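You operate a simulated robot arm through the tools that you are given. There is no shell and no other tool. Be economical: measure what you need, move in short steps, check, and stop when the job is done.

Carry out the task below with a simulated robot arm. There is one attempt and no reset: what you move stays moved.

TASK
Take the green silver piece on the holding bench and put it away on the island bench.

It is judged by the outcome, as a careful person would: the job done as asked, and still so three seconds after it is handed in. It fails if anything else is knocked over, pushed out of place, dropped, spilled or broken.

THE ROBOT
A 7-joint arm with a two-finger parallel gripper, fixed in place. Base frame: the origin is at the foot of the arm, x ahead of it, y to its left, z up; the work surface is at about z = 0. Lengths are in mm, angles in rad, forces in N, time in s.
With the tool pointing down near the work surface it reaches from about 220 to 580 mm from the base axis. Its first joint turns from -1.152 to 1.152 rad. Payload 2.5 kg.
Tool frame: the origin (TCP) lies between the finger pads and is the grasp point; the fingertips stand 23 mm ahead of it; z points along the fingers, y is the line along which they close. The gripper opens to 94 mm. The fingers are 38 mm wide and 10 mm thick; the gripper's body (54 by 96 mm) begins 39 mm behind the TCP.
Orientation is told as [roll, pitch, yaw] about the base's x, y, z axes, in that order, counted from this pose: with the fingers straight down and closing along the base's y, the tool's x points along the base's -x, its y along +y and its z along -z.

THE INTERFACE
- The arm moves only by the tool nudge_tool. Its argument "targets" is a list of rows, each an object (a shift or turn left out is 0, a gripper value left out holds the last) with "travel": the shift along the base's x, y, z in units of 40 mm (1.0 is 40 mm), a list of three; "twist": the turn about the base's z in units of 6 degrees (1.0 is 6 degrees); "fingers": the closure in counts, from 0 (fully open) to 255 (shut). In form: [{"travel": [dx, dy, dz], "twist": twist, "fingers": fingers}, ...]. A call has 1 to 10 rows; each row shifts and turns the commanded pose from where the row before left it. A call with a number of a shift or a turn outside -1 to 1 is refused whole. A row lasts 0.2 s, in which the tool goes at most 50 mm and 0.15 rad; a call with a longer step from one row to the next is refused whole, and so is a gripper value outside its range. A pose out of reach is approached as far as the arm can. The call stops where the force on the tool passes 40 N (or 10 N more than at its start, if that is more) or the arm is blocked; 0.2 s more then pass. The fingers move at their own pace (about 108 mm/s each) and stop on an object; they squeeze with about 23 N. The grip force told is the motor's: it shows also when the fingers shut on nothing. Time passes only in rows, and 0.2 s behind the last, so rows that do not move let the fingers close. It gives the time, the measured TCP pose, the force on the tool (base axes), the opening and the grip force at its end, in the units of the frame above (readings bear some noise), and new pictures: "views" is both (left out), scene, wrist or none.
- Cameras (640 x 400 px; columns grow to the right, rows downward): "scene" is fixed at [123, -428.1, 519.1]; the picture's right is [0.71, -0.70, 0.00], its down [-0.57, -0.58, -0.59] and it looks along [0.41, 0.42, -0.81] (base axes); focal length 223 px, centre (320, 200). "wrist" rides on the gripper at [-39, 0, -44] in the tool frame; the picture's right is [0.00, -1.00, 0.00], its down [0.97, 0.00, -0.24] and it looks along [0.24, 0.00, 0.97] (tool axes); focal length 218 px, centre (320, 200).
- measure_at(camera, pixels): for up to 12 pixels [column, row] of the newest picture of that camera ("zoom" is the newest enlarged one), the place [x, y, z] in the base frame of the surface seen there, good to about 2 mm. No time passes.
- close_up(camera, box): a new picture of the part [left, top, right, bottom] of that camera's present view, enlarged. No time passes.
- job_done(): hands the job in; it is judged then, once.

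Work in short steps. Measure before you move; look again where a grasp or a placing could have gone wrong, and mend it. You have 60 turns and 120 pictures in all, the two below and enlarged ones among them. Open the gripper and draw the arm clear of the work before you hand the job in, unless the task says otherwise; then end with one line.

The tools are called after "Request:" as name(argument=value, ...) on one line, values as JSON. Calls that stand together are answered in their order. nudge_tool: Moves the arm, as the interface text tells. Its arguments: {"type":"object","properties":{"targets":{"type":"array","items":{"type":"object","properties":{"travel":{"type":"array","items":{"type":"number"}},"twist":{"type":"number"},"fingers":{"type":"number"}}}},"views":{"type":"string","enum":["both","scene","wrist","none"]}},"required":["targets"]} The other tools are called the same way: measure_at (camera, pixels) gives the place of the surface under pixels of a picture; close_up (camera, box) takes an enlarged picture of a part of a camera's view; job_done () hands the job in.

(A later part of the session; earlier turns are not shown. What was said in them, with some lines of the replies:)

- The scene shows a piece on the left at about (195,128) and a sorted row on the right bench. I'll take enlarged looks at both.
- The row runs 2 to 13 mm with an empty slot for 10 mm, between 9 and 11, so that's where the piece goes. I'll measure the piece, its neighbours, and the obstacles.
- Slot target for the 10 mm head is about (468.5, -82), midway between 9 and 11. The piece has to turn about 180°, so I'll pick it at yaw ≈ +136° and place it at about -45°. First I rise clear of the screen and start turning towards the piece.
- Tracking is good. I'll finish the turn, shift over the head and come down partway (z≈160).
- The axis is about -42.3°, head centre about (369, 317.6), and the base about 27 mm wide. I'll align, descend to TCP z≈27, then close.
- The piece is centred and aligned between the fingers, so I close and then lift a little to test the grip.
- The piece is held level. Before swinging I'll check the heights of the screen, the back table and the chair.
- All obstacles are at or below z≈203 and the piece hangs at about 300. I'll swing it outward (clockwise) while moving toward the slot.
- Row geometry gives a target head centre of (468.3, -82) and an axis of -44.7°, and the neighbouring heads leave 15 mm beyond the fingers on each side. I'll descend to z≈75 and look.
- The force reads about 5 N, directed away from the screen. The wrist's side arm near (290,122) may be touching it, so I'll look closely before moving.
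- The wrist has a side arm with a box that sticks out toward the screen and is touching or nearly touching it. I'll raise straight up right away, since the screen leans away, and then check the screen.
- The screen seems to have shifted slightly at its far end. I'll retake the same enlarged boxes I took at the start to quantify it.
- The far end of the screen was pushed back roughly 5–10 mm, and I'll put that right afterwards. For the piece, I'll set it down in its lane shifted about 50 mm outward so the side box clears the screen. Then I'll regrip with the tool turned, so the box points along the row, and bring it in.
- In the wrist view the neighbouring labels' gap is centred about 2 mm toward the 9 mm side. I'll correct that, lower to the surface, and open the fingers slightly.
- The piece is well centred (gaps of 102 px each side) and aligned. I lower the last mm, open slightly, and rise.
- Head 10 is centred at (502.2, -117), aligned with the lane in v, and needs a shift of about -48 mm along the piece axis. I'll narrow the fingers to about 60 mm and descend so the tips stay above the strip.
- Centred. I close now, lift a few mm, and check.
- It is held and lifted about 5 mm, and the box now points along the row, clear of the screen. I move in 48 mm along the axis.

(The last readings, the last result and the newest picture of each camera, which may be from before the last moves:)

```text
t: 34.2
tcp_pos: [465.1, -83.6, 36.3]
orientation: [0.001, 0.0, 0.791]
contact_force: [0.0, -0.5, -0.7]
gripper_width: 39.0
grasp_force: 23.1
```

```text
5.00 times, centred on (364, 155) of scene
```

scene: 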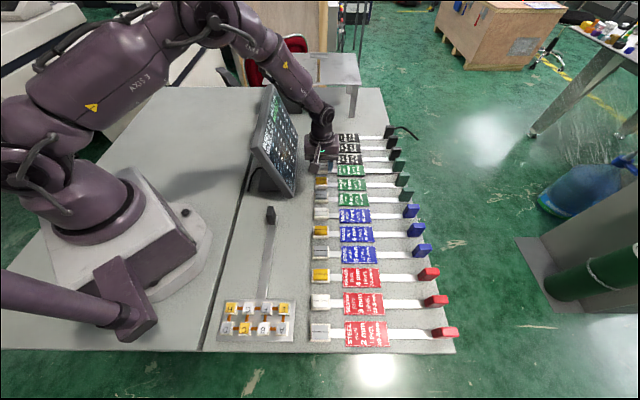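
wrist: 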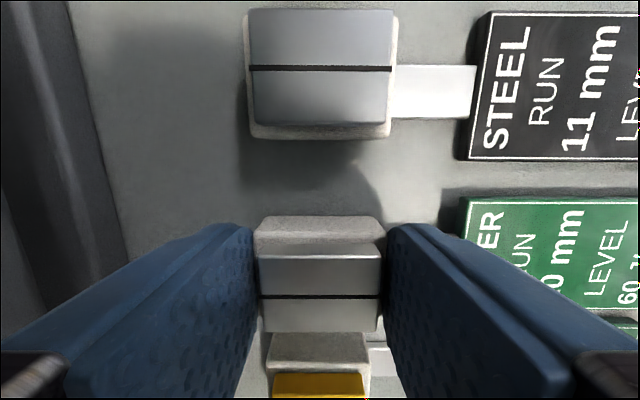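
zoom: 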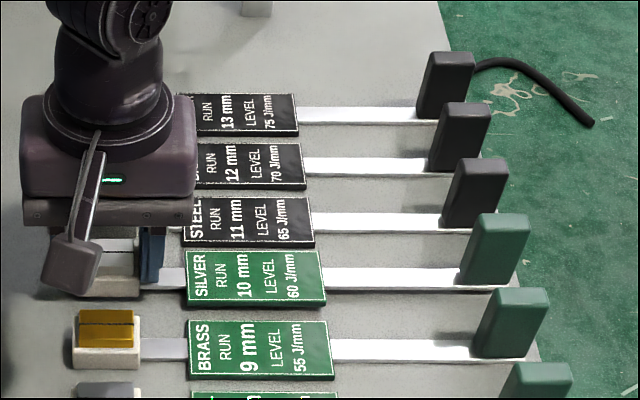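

It is aligned with its neighbours. I lower the 5 mm and release.

Request:
nudge_tool(targets=[{"travel": [0, 0, -0.1]}, {"travel": [0, 0, -0.04]}, {}, {"fingers": 110}, {}, {"travel": [0, 0, 0.5]}, {"travel": [0, 0, 0.8]}, {"travel": [0, 0, 0.8]}, {"travel": [0, 0, 0.8]}, {}])

Request:
close_up(camera="scene", box=[300, 115, 428, 195])

```text
t: 36.4
tcp_pos: [468.2, -85.4, 146.8]
orientation: [0.0, 0.0, 0.792]
contact_force: [0.9, 0.0, -0.5]
gripper_width: 53.5
grasp_force: 0.1
```

scene: 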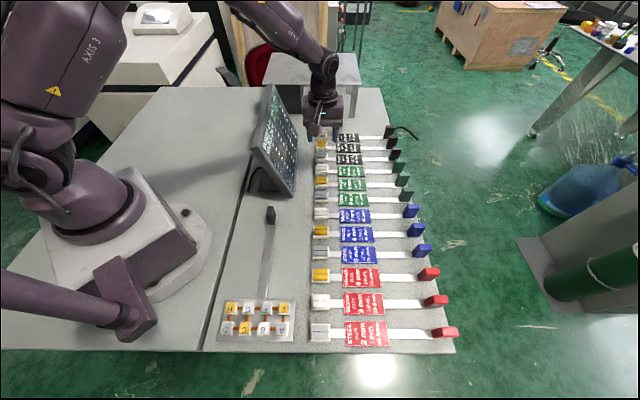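
wrist: 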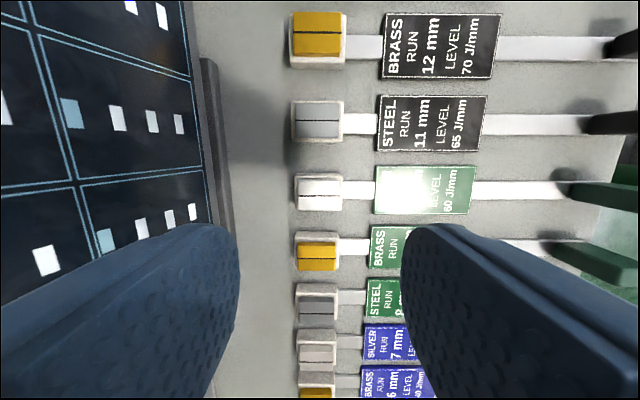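

```text
5.00 times, centred on (364, 155) of scene
```

zoom: 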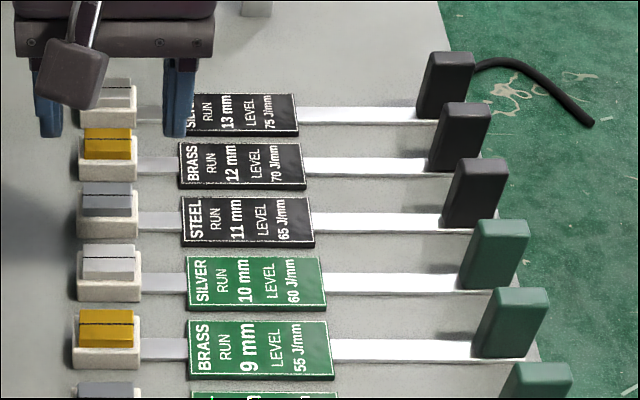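

The piece sits cleanly in its slot. Next I deal with the screen: I return the arm to the starting pose so the wrist and scene pictures compare directly with the originals.

Request:
nudge_tool(targets=[{"travel": [0, 0, 1]}, {"travel": [0, 0, 1]}, {"travel": [0, 0, 1]}, {"travel": [0, 0, 1], "fingers": 0}, {"travel": [-0.4, 0.3, 0.33], "twist": -1}, {"travel": [-0.4, 0.3, 0], "twist": -1}, {"travel": [-0.4, 0.3, 0], "twist": -1}, {"travel": [-0.4, 0.3, 0], "twist": -1}, {"travel": [-0.34, 0.29, 0], "twist": -1}, {"twist": -1}], views="none")

Request:
nudge_tool(targets=[{"twist": -1}, {"twist": -0.56}, {"travel": [0, 0, -0.6]}, {"travel": [0, 0, -0.6]}, {"travel": [0, 0, -0.6]}, {"travel": [0, 0, -0.22]}, {}])

```text
t: 38.6
tcp_pos: [388.7, -23.5, 320.1]
orientation: [-0.001, 0.001, 0.16]
contact_force: [0.0, 0.1, -0.1]
gripper_width: 93.7
grasp_force: 0.1
```

```text
t: 40.2
tcp_pos: [388.9, -23.6, 237.8]
orientation: [0.0, -0.001, -0.002]
contact_force: [-0.1, 0.9, -0.1]
gripper_width: 94.0
grasp_force: 0.1
```

scene: 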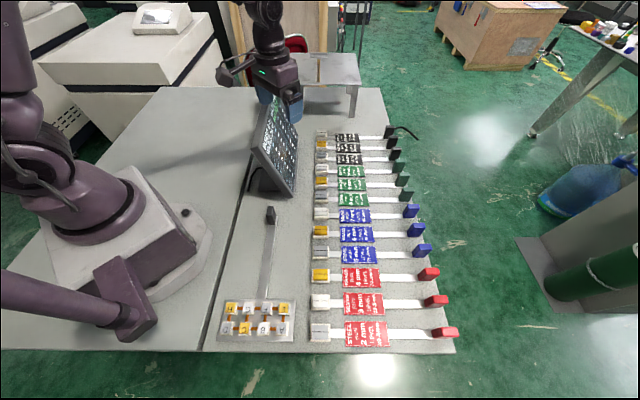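
wrist: 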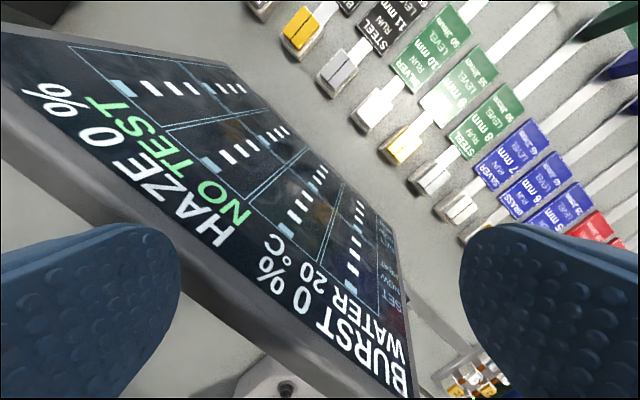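

The piece is fine. The screen's far end moved about 8 mm and its near end about 3 mm. I'll measure its back side and foot to see whether it can be gently pushed back.

Request:
close_up(camera="scene", box=[210, 90, 322, 202])

Request:
measure_at(camera="scene", pixels=[[262, 185], [260, 191], [270, 190], [280, 192], [258, 175], [249, 190], [256, 168], [254, 155], [258, 130], [265, 105], [283, 115], [288, 188]])

Request:
measure_at(camera="wrist", pixels=[[60, 150], [200, 270], [250, 320], [240, 380], [220, 375], [300, 360], [230, 65], [100, 180], [20, 60], [150, 220], [255, 360]])

```text
3.57 times, centred on (266, 146) of scene
```

zoom: 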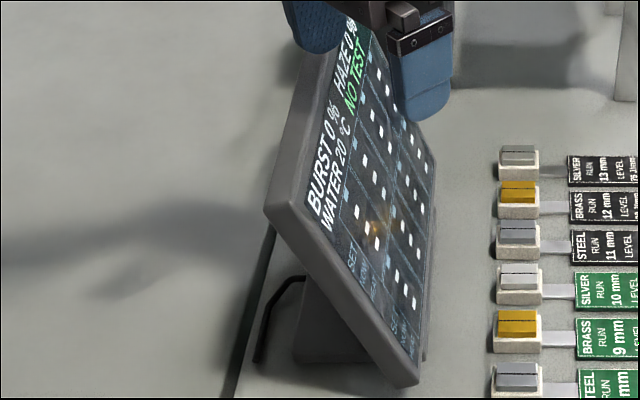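

```text
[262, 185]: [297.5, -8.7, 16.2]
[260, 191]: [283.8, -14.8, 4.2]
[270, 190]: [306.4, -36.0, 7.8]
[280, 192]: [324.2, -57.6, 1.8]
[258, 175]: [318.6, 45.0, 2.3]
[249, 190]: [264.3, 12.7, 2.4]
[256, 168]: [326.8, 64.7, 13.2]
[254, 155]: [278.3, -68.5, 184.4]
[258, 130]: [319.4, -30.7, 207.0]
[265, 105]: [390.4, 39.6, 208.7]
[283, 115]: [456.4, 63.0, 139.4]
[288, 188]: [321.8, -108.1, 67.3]
```

```text
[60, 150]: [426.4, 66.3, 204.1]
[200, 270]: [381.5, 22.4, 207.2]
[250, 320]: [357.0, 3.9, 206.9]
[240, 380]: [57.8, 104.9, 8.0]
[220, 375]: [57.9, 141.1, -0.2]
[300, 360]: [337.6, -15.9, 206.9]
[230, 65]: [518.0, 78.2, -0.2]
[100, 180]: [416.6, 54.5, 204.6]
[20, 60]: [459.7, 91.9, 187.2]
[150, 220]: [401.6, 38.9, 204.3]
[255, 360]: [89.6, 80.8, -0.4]
```

The screen's foot extends behind the panel, so I can push low there without tipping risk. I move behind the panel, high up, to see the foot from above.

Request:
nudge_tool(targets=[{"travel": [0, 0, 0.8]}, {"travel": [-0.2, 0.3, 0.2], "twist": 1}, {"travel": [-0.2, 0.35, 0], "twist": 1}, {"travel": [-0.25, 0.4, 0], "twist": 1}, {"travel": [-0.25, 0.4, 0], "twist": 1}, {"travel": [-0.25, 0.4, 0], "twist": 1}, {"travel": [-0.25, 0.4, 0], "twist": 1}, {"travel": [-0.25, 0.4, 0], "twist": 1}, {"twist": 0.55, "fingers": 255}, {}])

Request:
close_up(camera="scene", box=[210, 50, 370, 150])

```text
t: 42.4
tcp_pos: [322.5, 81.5, 280.5]
orientation: [0.001, -0.001, 0.791]
contact_force: [-0.2, 0.3, -0.1]
gripper_width: 0.0
grasp_force: 23.3
```

scene: 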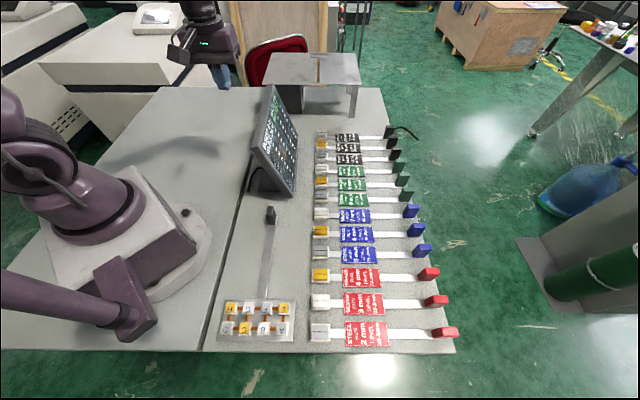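
wrist: 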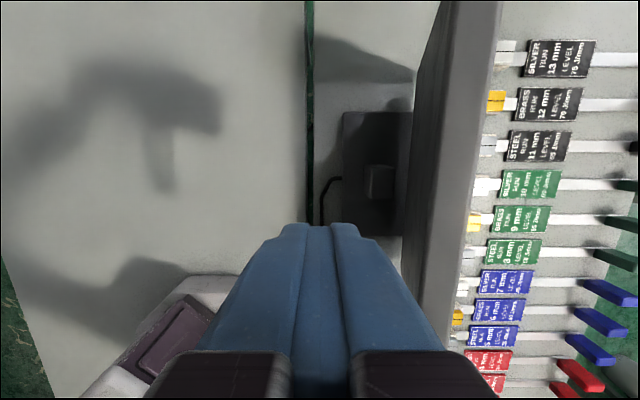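

```text
4.00 times, centred on (290, 100) of scene
```

zoom: 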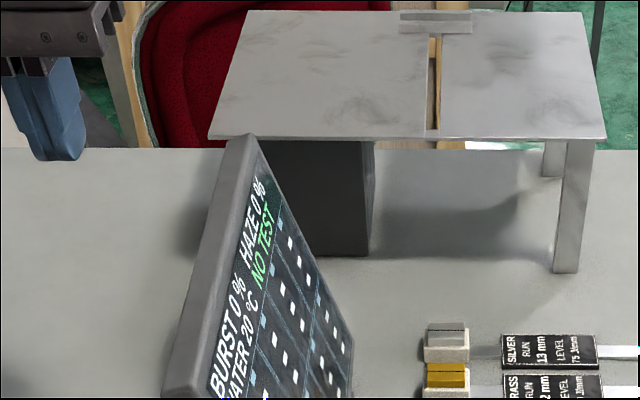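

Request:
measure_at(camera="wrist", pixels=[[346, 116], [346, 140], [345, 170], [345, 195], [346, 230], [360, 130], [360, 210], [378, 180], [328, 195], [335, 150], [335, 125], [400, 105]])

Request:
close_up(camera="wrist", box=[280, 80, 440, 240])

```text
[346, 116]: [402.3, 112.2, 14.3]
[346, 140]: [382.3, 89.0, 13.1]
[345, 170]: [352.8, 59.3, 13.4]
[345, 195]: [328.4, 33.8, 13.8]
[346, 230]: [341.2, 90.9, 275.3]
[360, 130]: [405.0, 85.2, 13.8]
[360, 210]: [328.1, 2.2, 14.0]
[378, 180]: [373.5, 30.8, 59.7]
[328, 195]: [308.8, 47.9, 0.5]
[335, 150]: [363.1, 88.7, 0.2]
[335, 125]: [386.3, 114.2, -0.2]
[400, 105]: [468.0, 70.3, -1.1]
```

```text
2.50 times, centred on (360, 160) of wrist
```

zoom: 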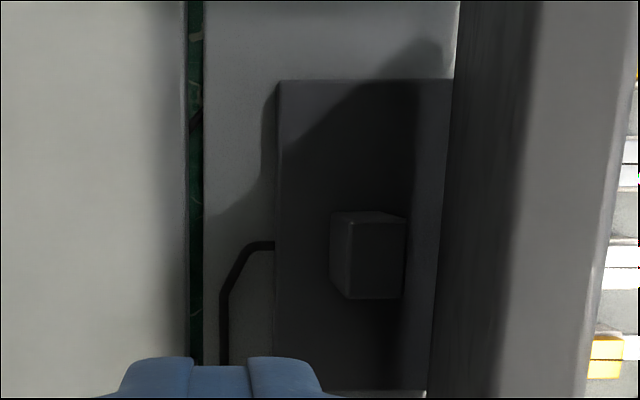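

The foot's rear edge is at u≈209 and slightly yawed (about 1.3°). It is a 14 mm plate spanning v≈205–365, with a cable leaving at v≈280. I'll lower the closed fingers behind it at v≈308, well clear of cable and panel, and push along the row normal a few mm at a time.

Request:
nudge_tool(targets=[{"travel": [0.32, 0.09, -0.4]}, {"travel": [0.32, 0.1, -0.8]}, {"travel": [0, 0, -0.8]}, {"travel": [0, 0, -0.8]}, {"travel": [0, 0, -0.8]}, {"travel": [0, 0, -0.8]}, {"travel": [0, 0, -0.8]}, {"travel": [0, 0, -0.4]}, {}])

Request:
close_up(camera="scene", box=[210, 70, 322, 140])

```text
t: 44.4
tcp_pos: [349.4, 89.1, 56.5]
orientation: [0.0, 0.001, 0.79]
contact_force: [-0.2, 1.4, 0.1]
gripper_width: 0.0
grasp_force: 23.2
```

scene: 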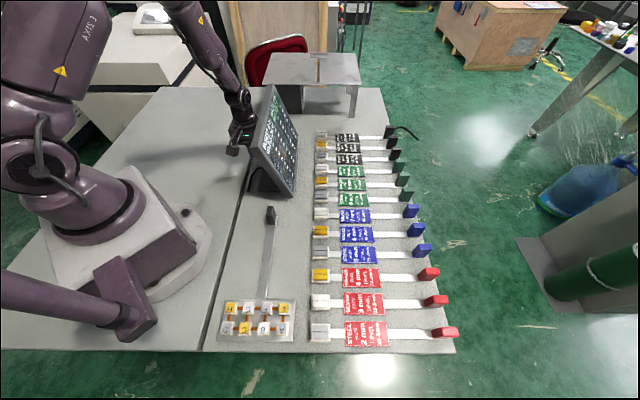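
wrist: 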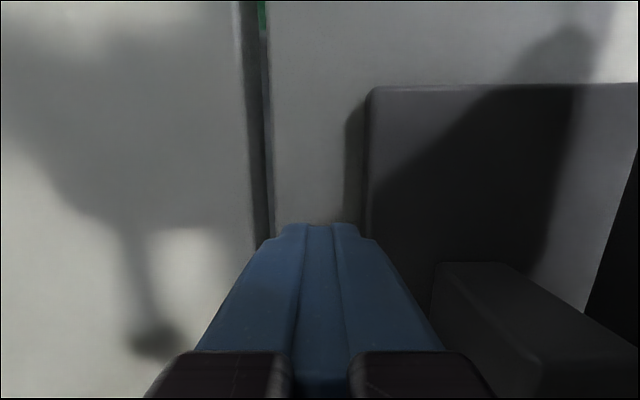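

```text
5.71 times, centred on (266, 105) of scene
```

zoom: 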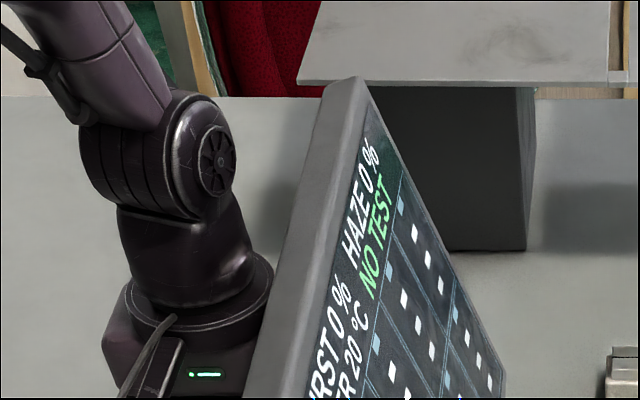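

Request:
measure_at(camera="wrist", pixels=[[440, 266], [495, 266], [437, 290], [560, 310], [480, 290], [520, 330], [500, 380], [372, 95], [372, 160], [370, 210], [372, 230], [610, 250]])

```text
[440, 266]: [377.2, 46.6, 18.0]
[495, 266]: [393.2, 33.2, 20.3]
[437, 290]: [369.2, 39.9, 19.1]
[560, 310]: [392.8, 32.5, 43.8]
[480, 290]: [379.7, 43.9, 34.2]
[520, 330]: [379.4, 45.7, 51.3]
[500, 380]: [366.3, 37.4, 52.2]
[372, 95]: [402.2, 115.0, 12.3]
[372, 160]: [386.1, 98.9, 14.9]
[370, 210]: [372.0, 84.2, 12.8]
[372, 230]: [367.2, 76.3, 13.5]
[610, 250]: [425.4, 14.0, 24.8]
```

The gripper body would come close to the screen's column if I push with closed fingers. With the gripper open, the front finger stands ahead of the body, so I back off, open fully, and lower behind the foot.

Request:
nudge_tool(targets=[{"travel": [-0.45, 0.35, 0.1]}, {"travel": [-0.4, 0.35, 0]}, {"fingers": 0}, {}, {}], views="wrist")

```text
t: 45.6
tcp_pos: [314.9, 117.8, 59.7]
orientation: [-0.001, 0.0, 0.791]
contact_force: [0.1, -0.2, 1.0]
gripper_width: 94.3
grasp_force: 0.1
```

wrist: 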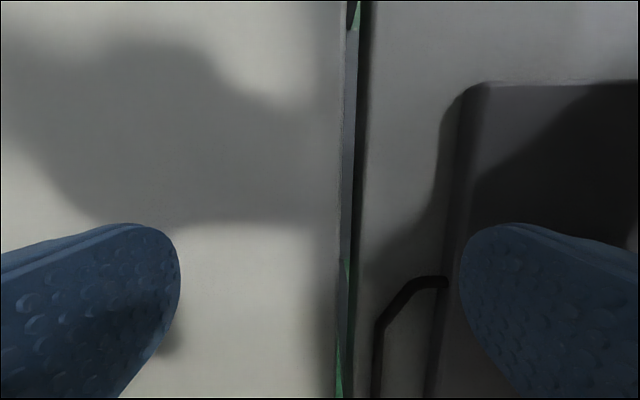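

Request:
measure_at(camera="wrist", pixels=[[440, 282], [446, 283], [380, 340], [442, 330], [448, 330], [476, 150], [470, 200], [440, 360], [455, 240], [470, 95]])

```text
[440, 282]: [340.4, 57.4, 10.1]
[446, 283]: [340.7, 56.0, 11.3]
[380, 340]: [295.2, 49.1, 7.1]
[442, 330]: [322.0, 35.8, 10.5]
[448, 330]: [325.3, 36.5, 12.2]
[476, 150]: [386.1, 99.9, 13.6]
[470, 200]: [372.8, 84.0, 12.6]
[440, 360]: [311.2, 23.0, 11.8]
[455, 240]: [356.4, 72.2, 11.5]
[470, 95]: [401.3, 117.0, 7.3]
```

Request:
nudge_tool(targets=[{"travel": [-0.02, 0.12, 0]}, {"travel": [0, 0, -0.4]}, {"travel": [0, 0, -0.4]}, {}], views="wrist")

```text
t: 46.6
tcp_pos: [313.6, 121.4, 28.2]
orientation: [0.0, 0.001, 0.79]
contact_force: [0.0, -0.1, -0.2]
gripper_width: 94.3
grasp_force: 0.0
```

wrist: 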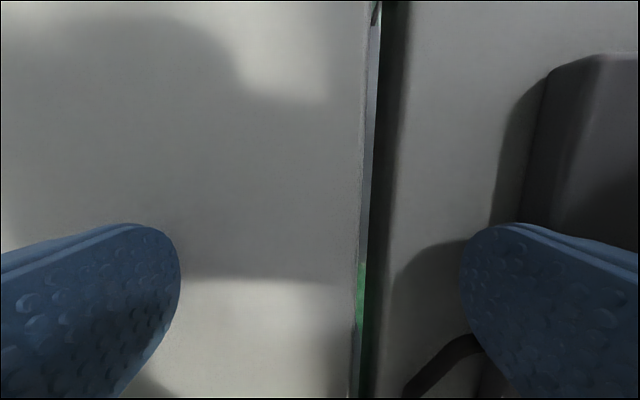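

Clear so far. I advance toward the foot in small steps, watching the force.

Request:
nudge_tool(targets=[{"travel": [0.089, -0.088, 0]}, {"travel": [0.089, -0.088, 0]}, {"travel": [0.053, -0.053, 0]}, {}], views="scene")

Request:
close_up(camera="scene", box=[290, 115, 450, 215])

```text
t: 47.6
tcp_pos: [322.8, 114.3, 28.0]
orientation: [0.0, -0.001, 0.79]
contact_force: [-2.1, 3.4, 2.8]
gripper_width: 92.6
grasp_force: 0.1
```

scene: 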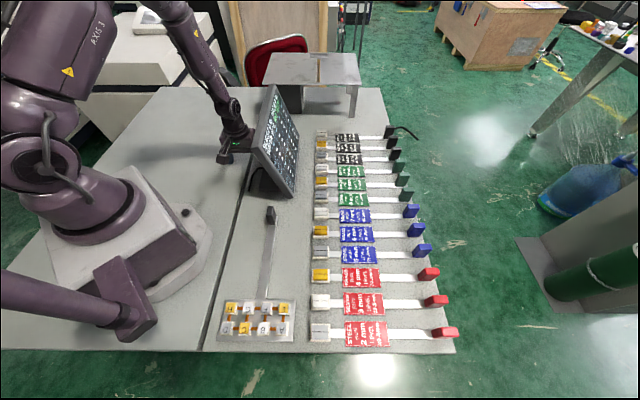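

```text
4.00 times, centred on (370, 165) of scene
```

zoom: 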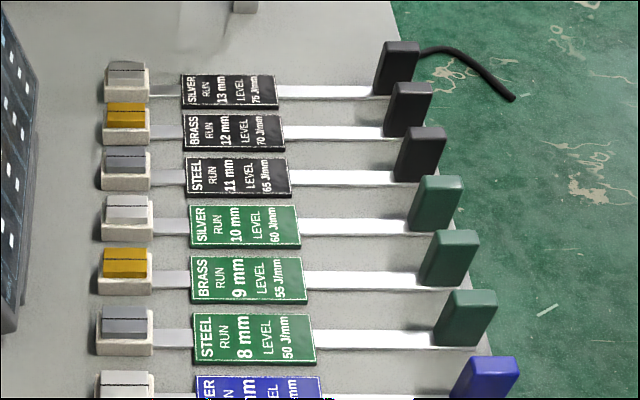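

Contact is made (~4 N) and the far edge is coming back (37, against an original of about 45). I continue in small steps.

Request:
nudge_tool(targets=[{"travel": [0.053, -0.053, 0]}, {"travel": [0.036, -0.035, 0]}, {}], views="none")

Request:
close_up(camera="scene", box=[290, 115, 450, 215])

Request:
close_up(camera="scene", box=[130, 90, 290, 190])

```text
t: 48.4
tcp_pos: [326.2, 110.6, 27.5]
orientation: [0.001, 0.0, 0.789]
contact_force: [-3.3, 2.0, -0.3]
gripper_width: 92.2
grasp_force: 0.0
```

```text
4.00 times, centred on (370, 165) of scene
```

zoom: 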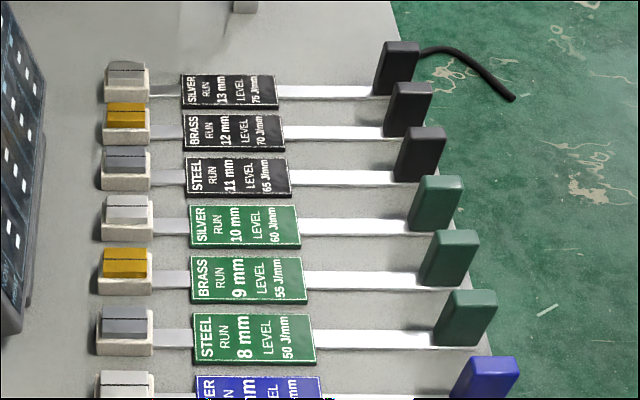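

```text
4.00 times, centred on (210, 140) of scene
```

zoom: 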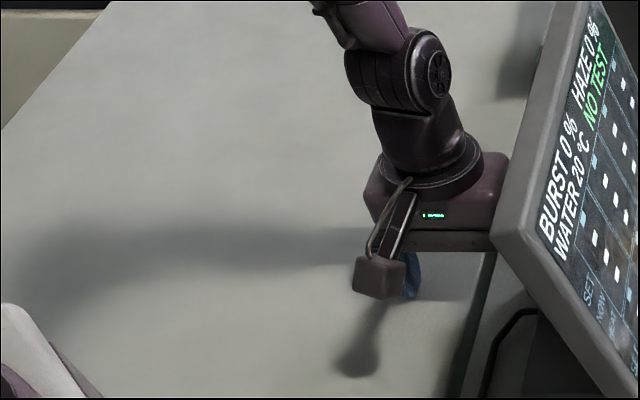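

The far corner is back at about (45,75), and the near-top corner and cable match the original pictures. I back off, rise, and check.

Request:
nudge_tool(targets=[{"travel": [-0.2, 0.2, 0]}, {"travel": [-0.3, 0.3, 0]}, {"travel": [0, 0, 0.8]}, {"travel": [0, 0, 1]}, {"travel": [0, 0, 1]}, {"travel": [0, 0, 1]}, {"travel": [0, 0, 1]}, {"travel": [0, 0, 1]}, {"travel": [0, 0, 1]}, {"travel": [0, 0, 0.5]}], views="none")

Request:
nudge_tool(targets=[{"travel": [0.26, -0.5, 0], "twist": -1}, {"travel": [0.26, -0.5, 0], "twist": -1}, {"travel": [0.26, -0.5, 0], "twist": -1}, {"travel": [0.26, -0.5, 0], "twist": -1}, {"travel": [0.26, -0.5, 0], "twist": -1}, {"travel": [0.26, -0.5, 0], "twist": -1}, {"travel": [0.26, -0.5, 0], "twist": -1}, {"travel": [0.26, -0.32, 0], "twist": -0.53}, {}], views="none")

```text
t: 50.6
tcp_pos: [305.7, 130.9, 319.8]
orientation: [-0.001, 0.0, 0.792]
contact_force: [0.6, 0.4, -0.4]
gripper_width: 94.0
grasp_force: 0.0
```

```text
t: 52.6
tcp_pos: [392.4, -23.5, 319.2]
orientation: [0.001, -0.002, -0.001]
contact_force: [0.3, 0.1, -0.4]
gripper_width: 94.2
grasp_force: 0.0
```

Request:
nudge_tool(targets=[{"travel": [-0.04, -0.06, -0.6]}, {"travel": [0, 0, -0.6]}, {"travel": [0, 0, -0.6]}, {"travel": [0, 0, -0.21]}, {}])

Request:
close_up(camera="scene", box=[130, 90, 290, 190])

Request:
close_up(camera="scene", box=[290, 115, 450, 215])

Request:
close_up(camera="scene", box=[210, 50, 370, 150])

```text
t: 53.8
tcp_pos: [387.3, -26.0, 237.3]
orientation: [-0.001, -0.001, 0.002]
contact_force: [0.0, 0.0, 0.7]
gripper_width: 94.0
grasp_force: 0.1
```

scene: 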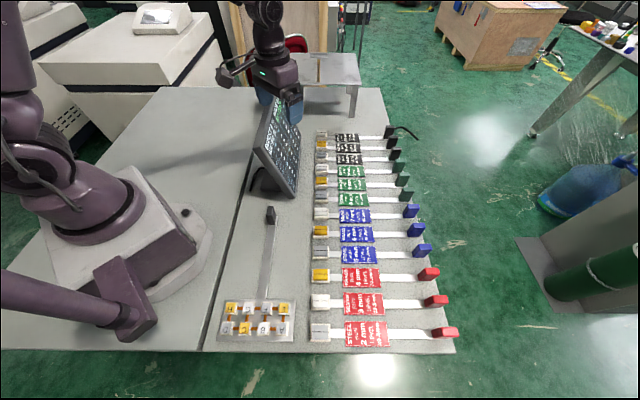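
wrist: 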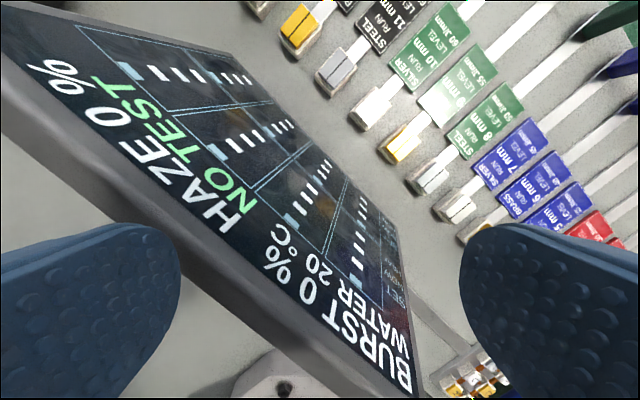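

```text
4.00 times, centred on (210, 140) of scene
```

zoom: 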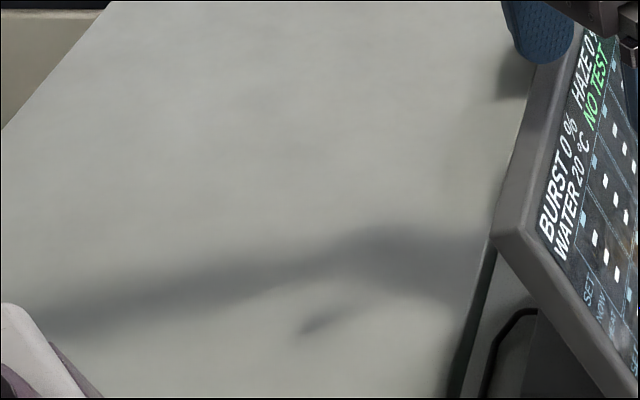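

```text
4.00 times, centred on (370, 165) of scene
```

zoom: 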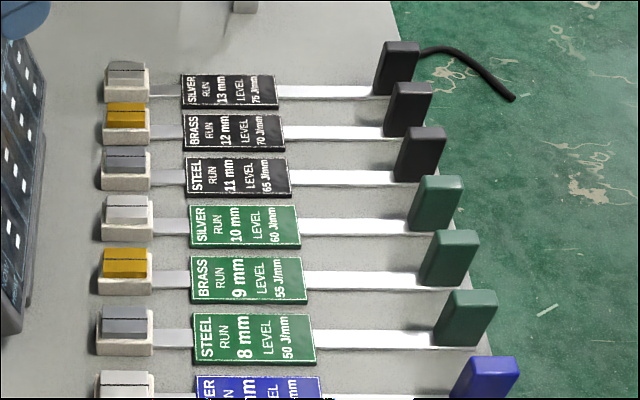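

```text
4.00 times, centred on (290, 100) of scene
```

zoom: 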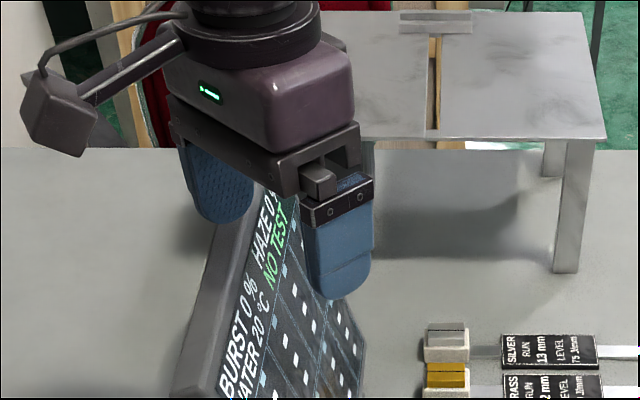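

The screen matches its original pictures to within a pixel or so, the 10 mm piece sits in its slot, and the gripper is open. I'll rise a bit more and hand in.

Request:
nudge_tool(targets=[{"travel": [0, 0, 0.8]}, {"travel": [0, 0, 0.8]}, {}], views="scene")

Request:
job_done()

```text
t: 54.6
tcp_pos: [388.4, -24.1, 301.4]
orientation: [0.0, 0.001, 0.001]
contact_force: [0.4, 0.0, -0.3]
gripper_width: 93.9
grasp_force: 0.0
```

scene: 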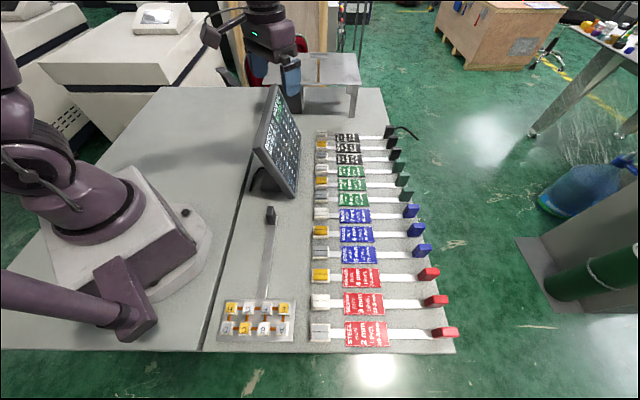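

```text
The job is handed in.
```

The green silver 10 mm piece is in its slot between 9 mm and 11 mm on the island bench; the arm's side box pushed the screen back about 8 mm on the way, and I pushed it back to within about 2 mm of where it was.
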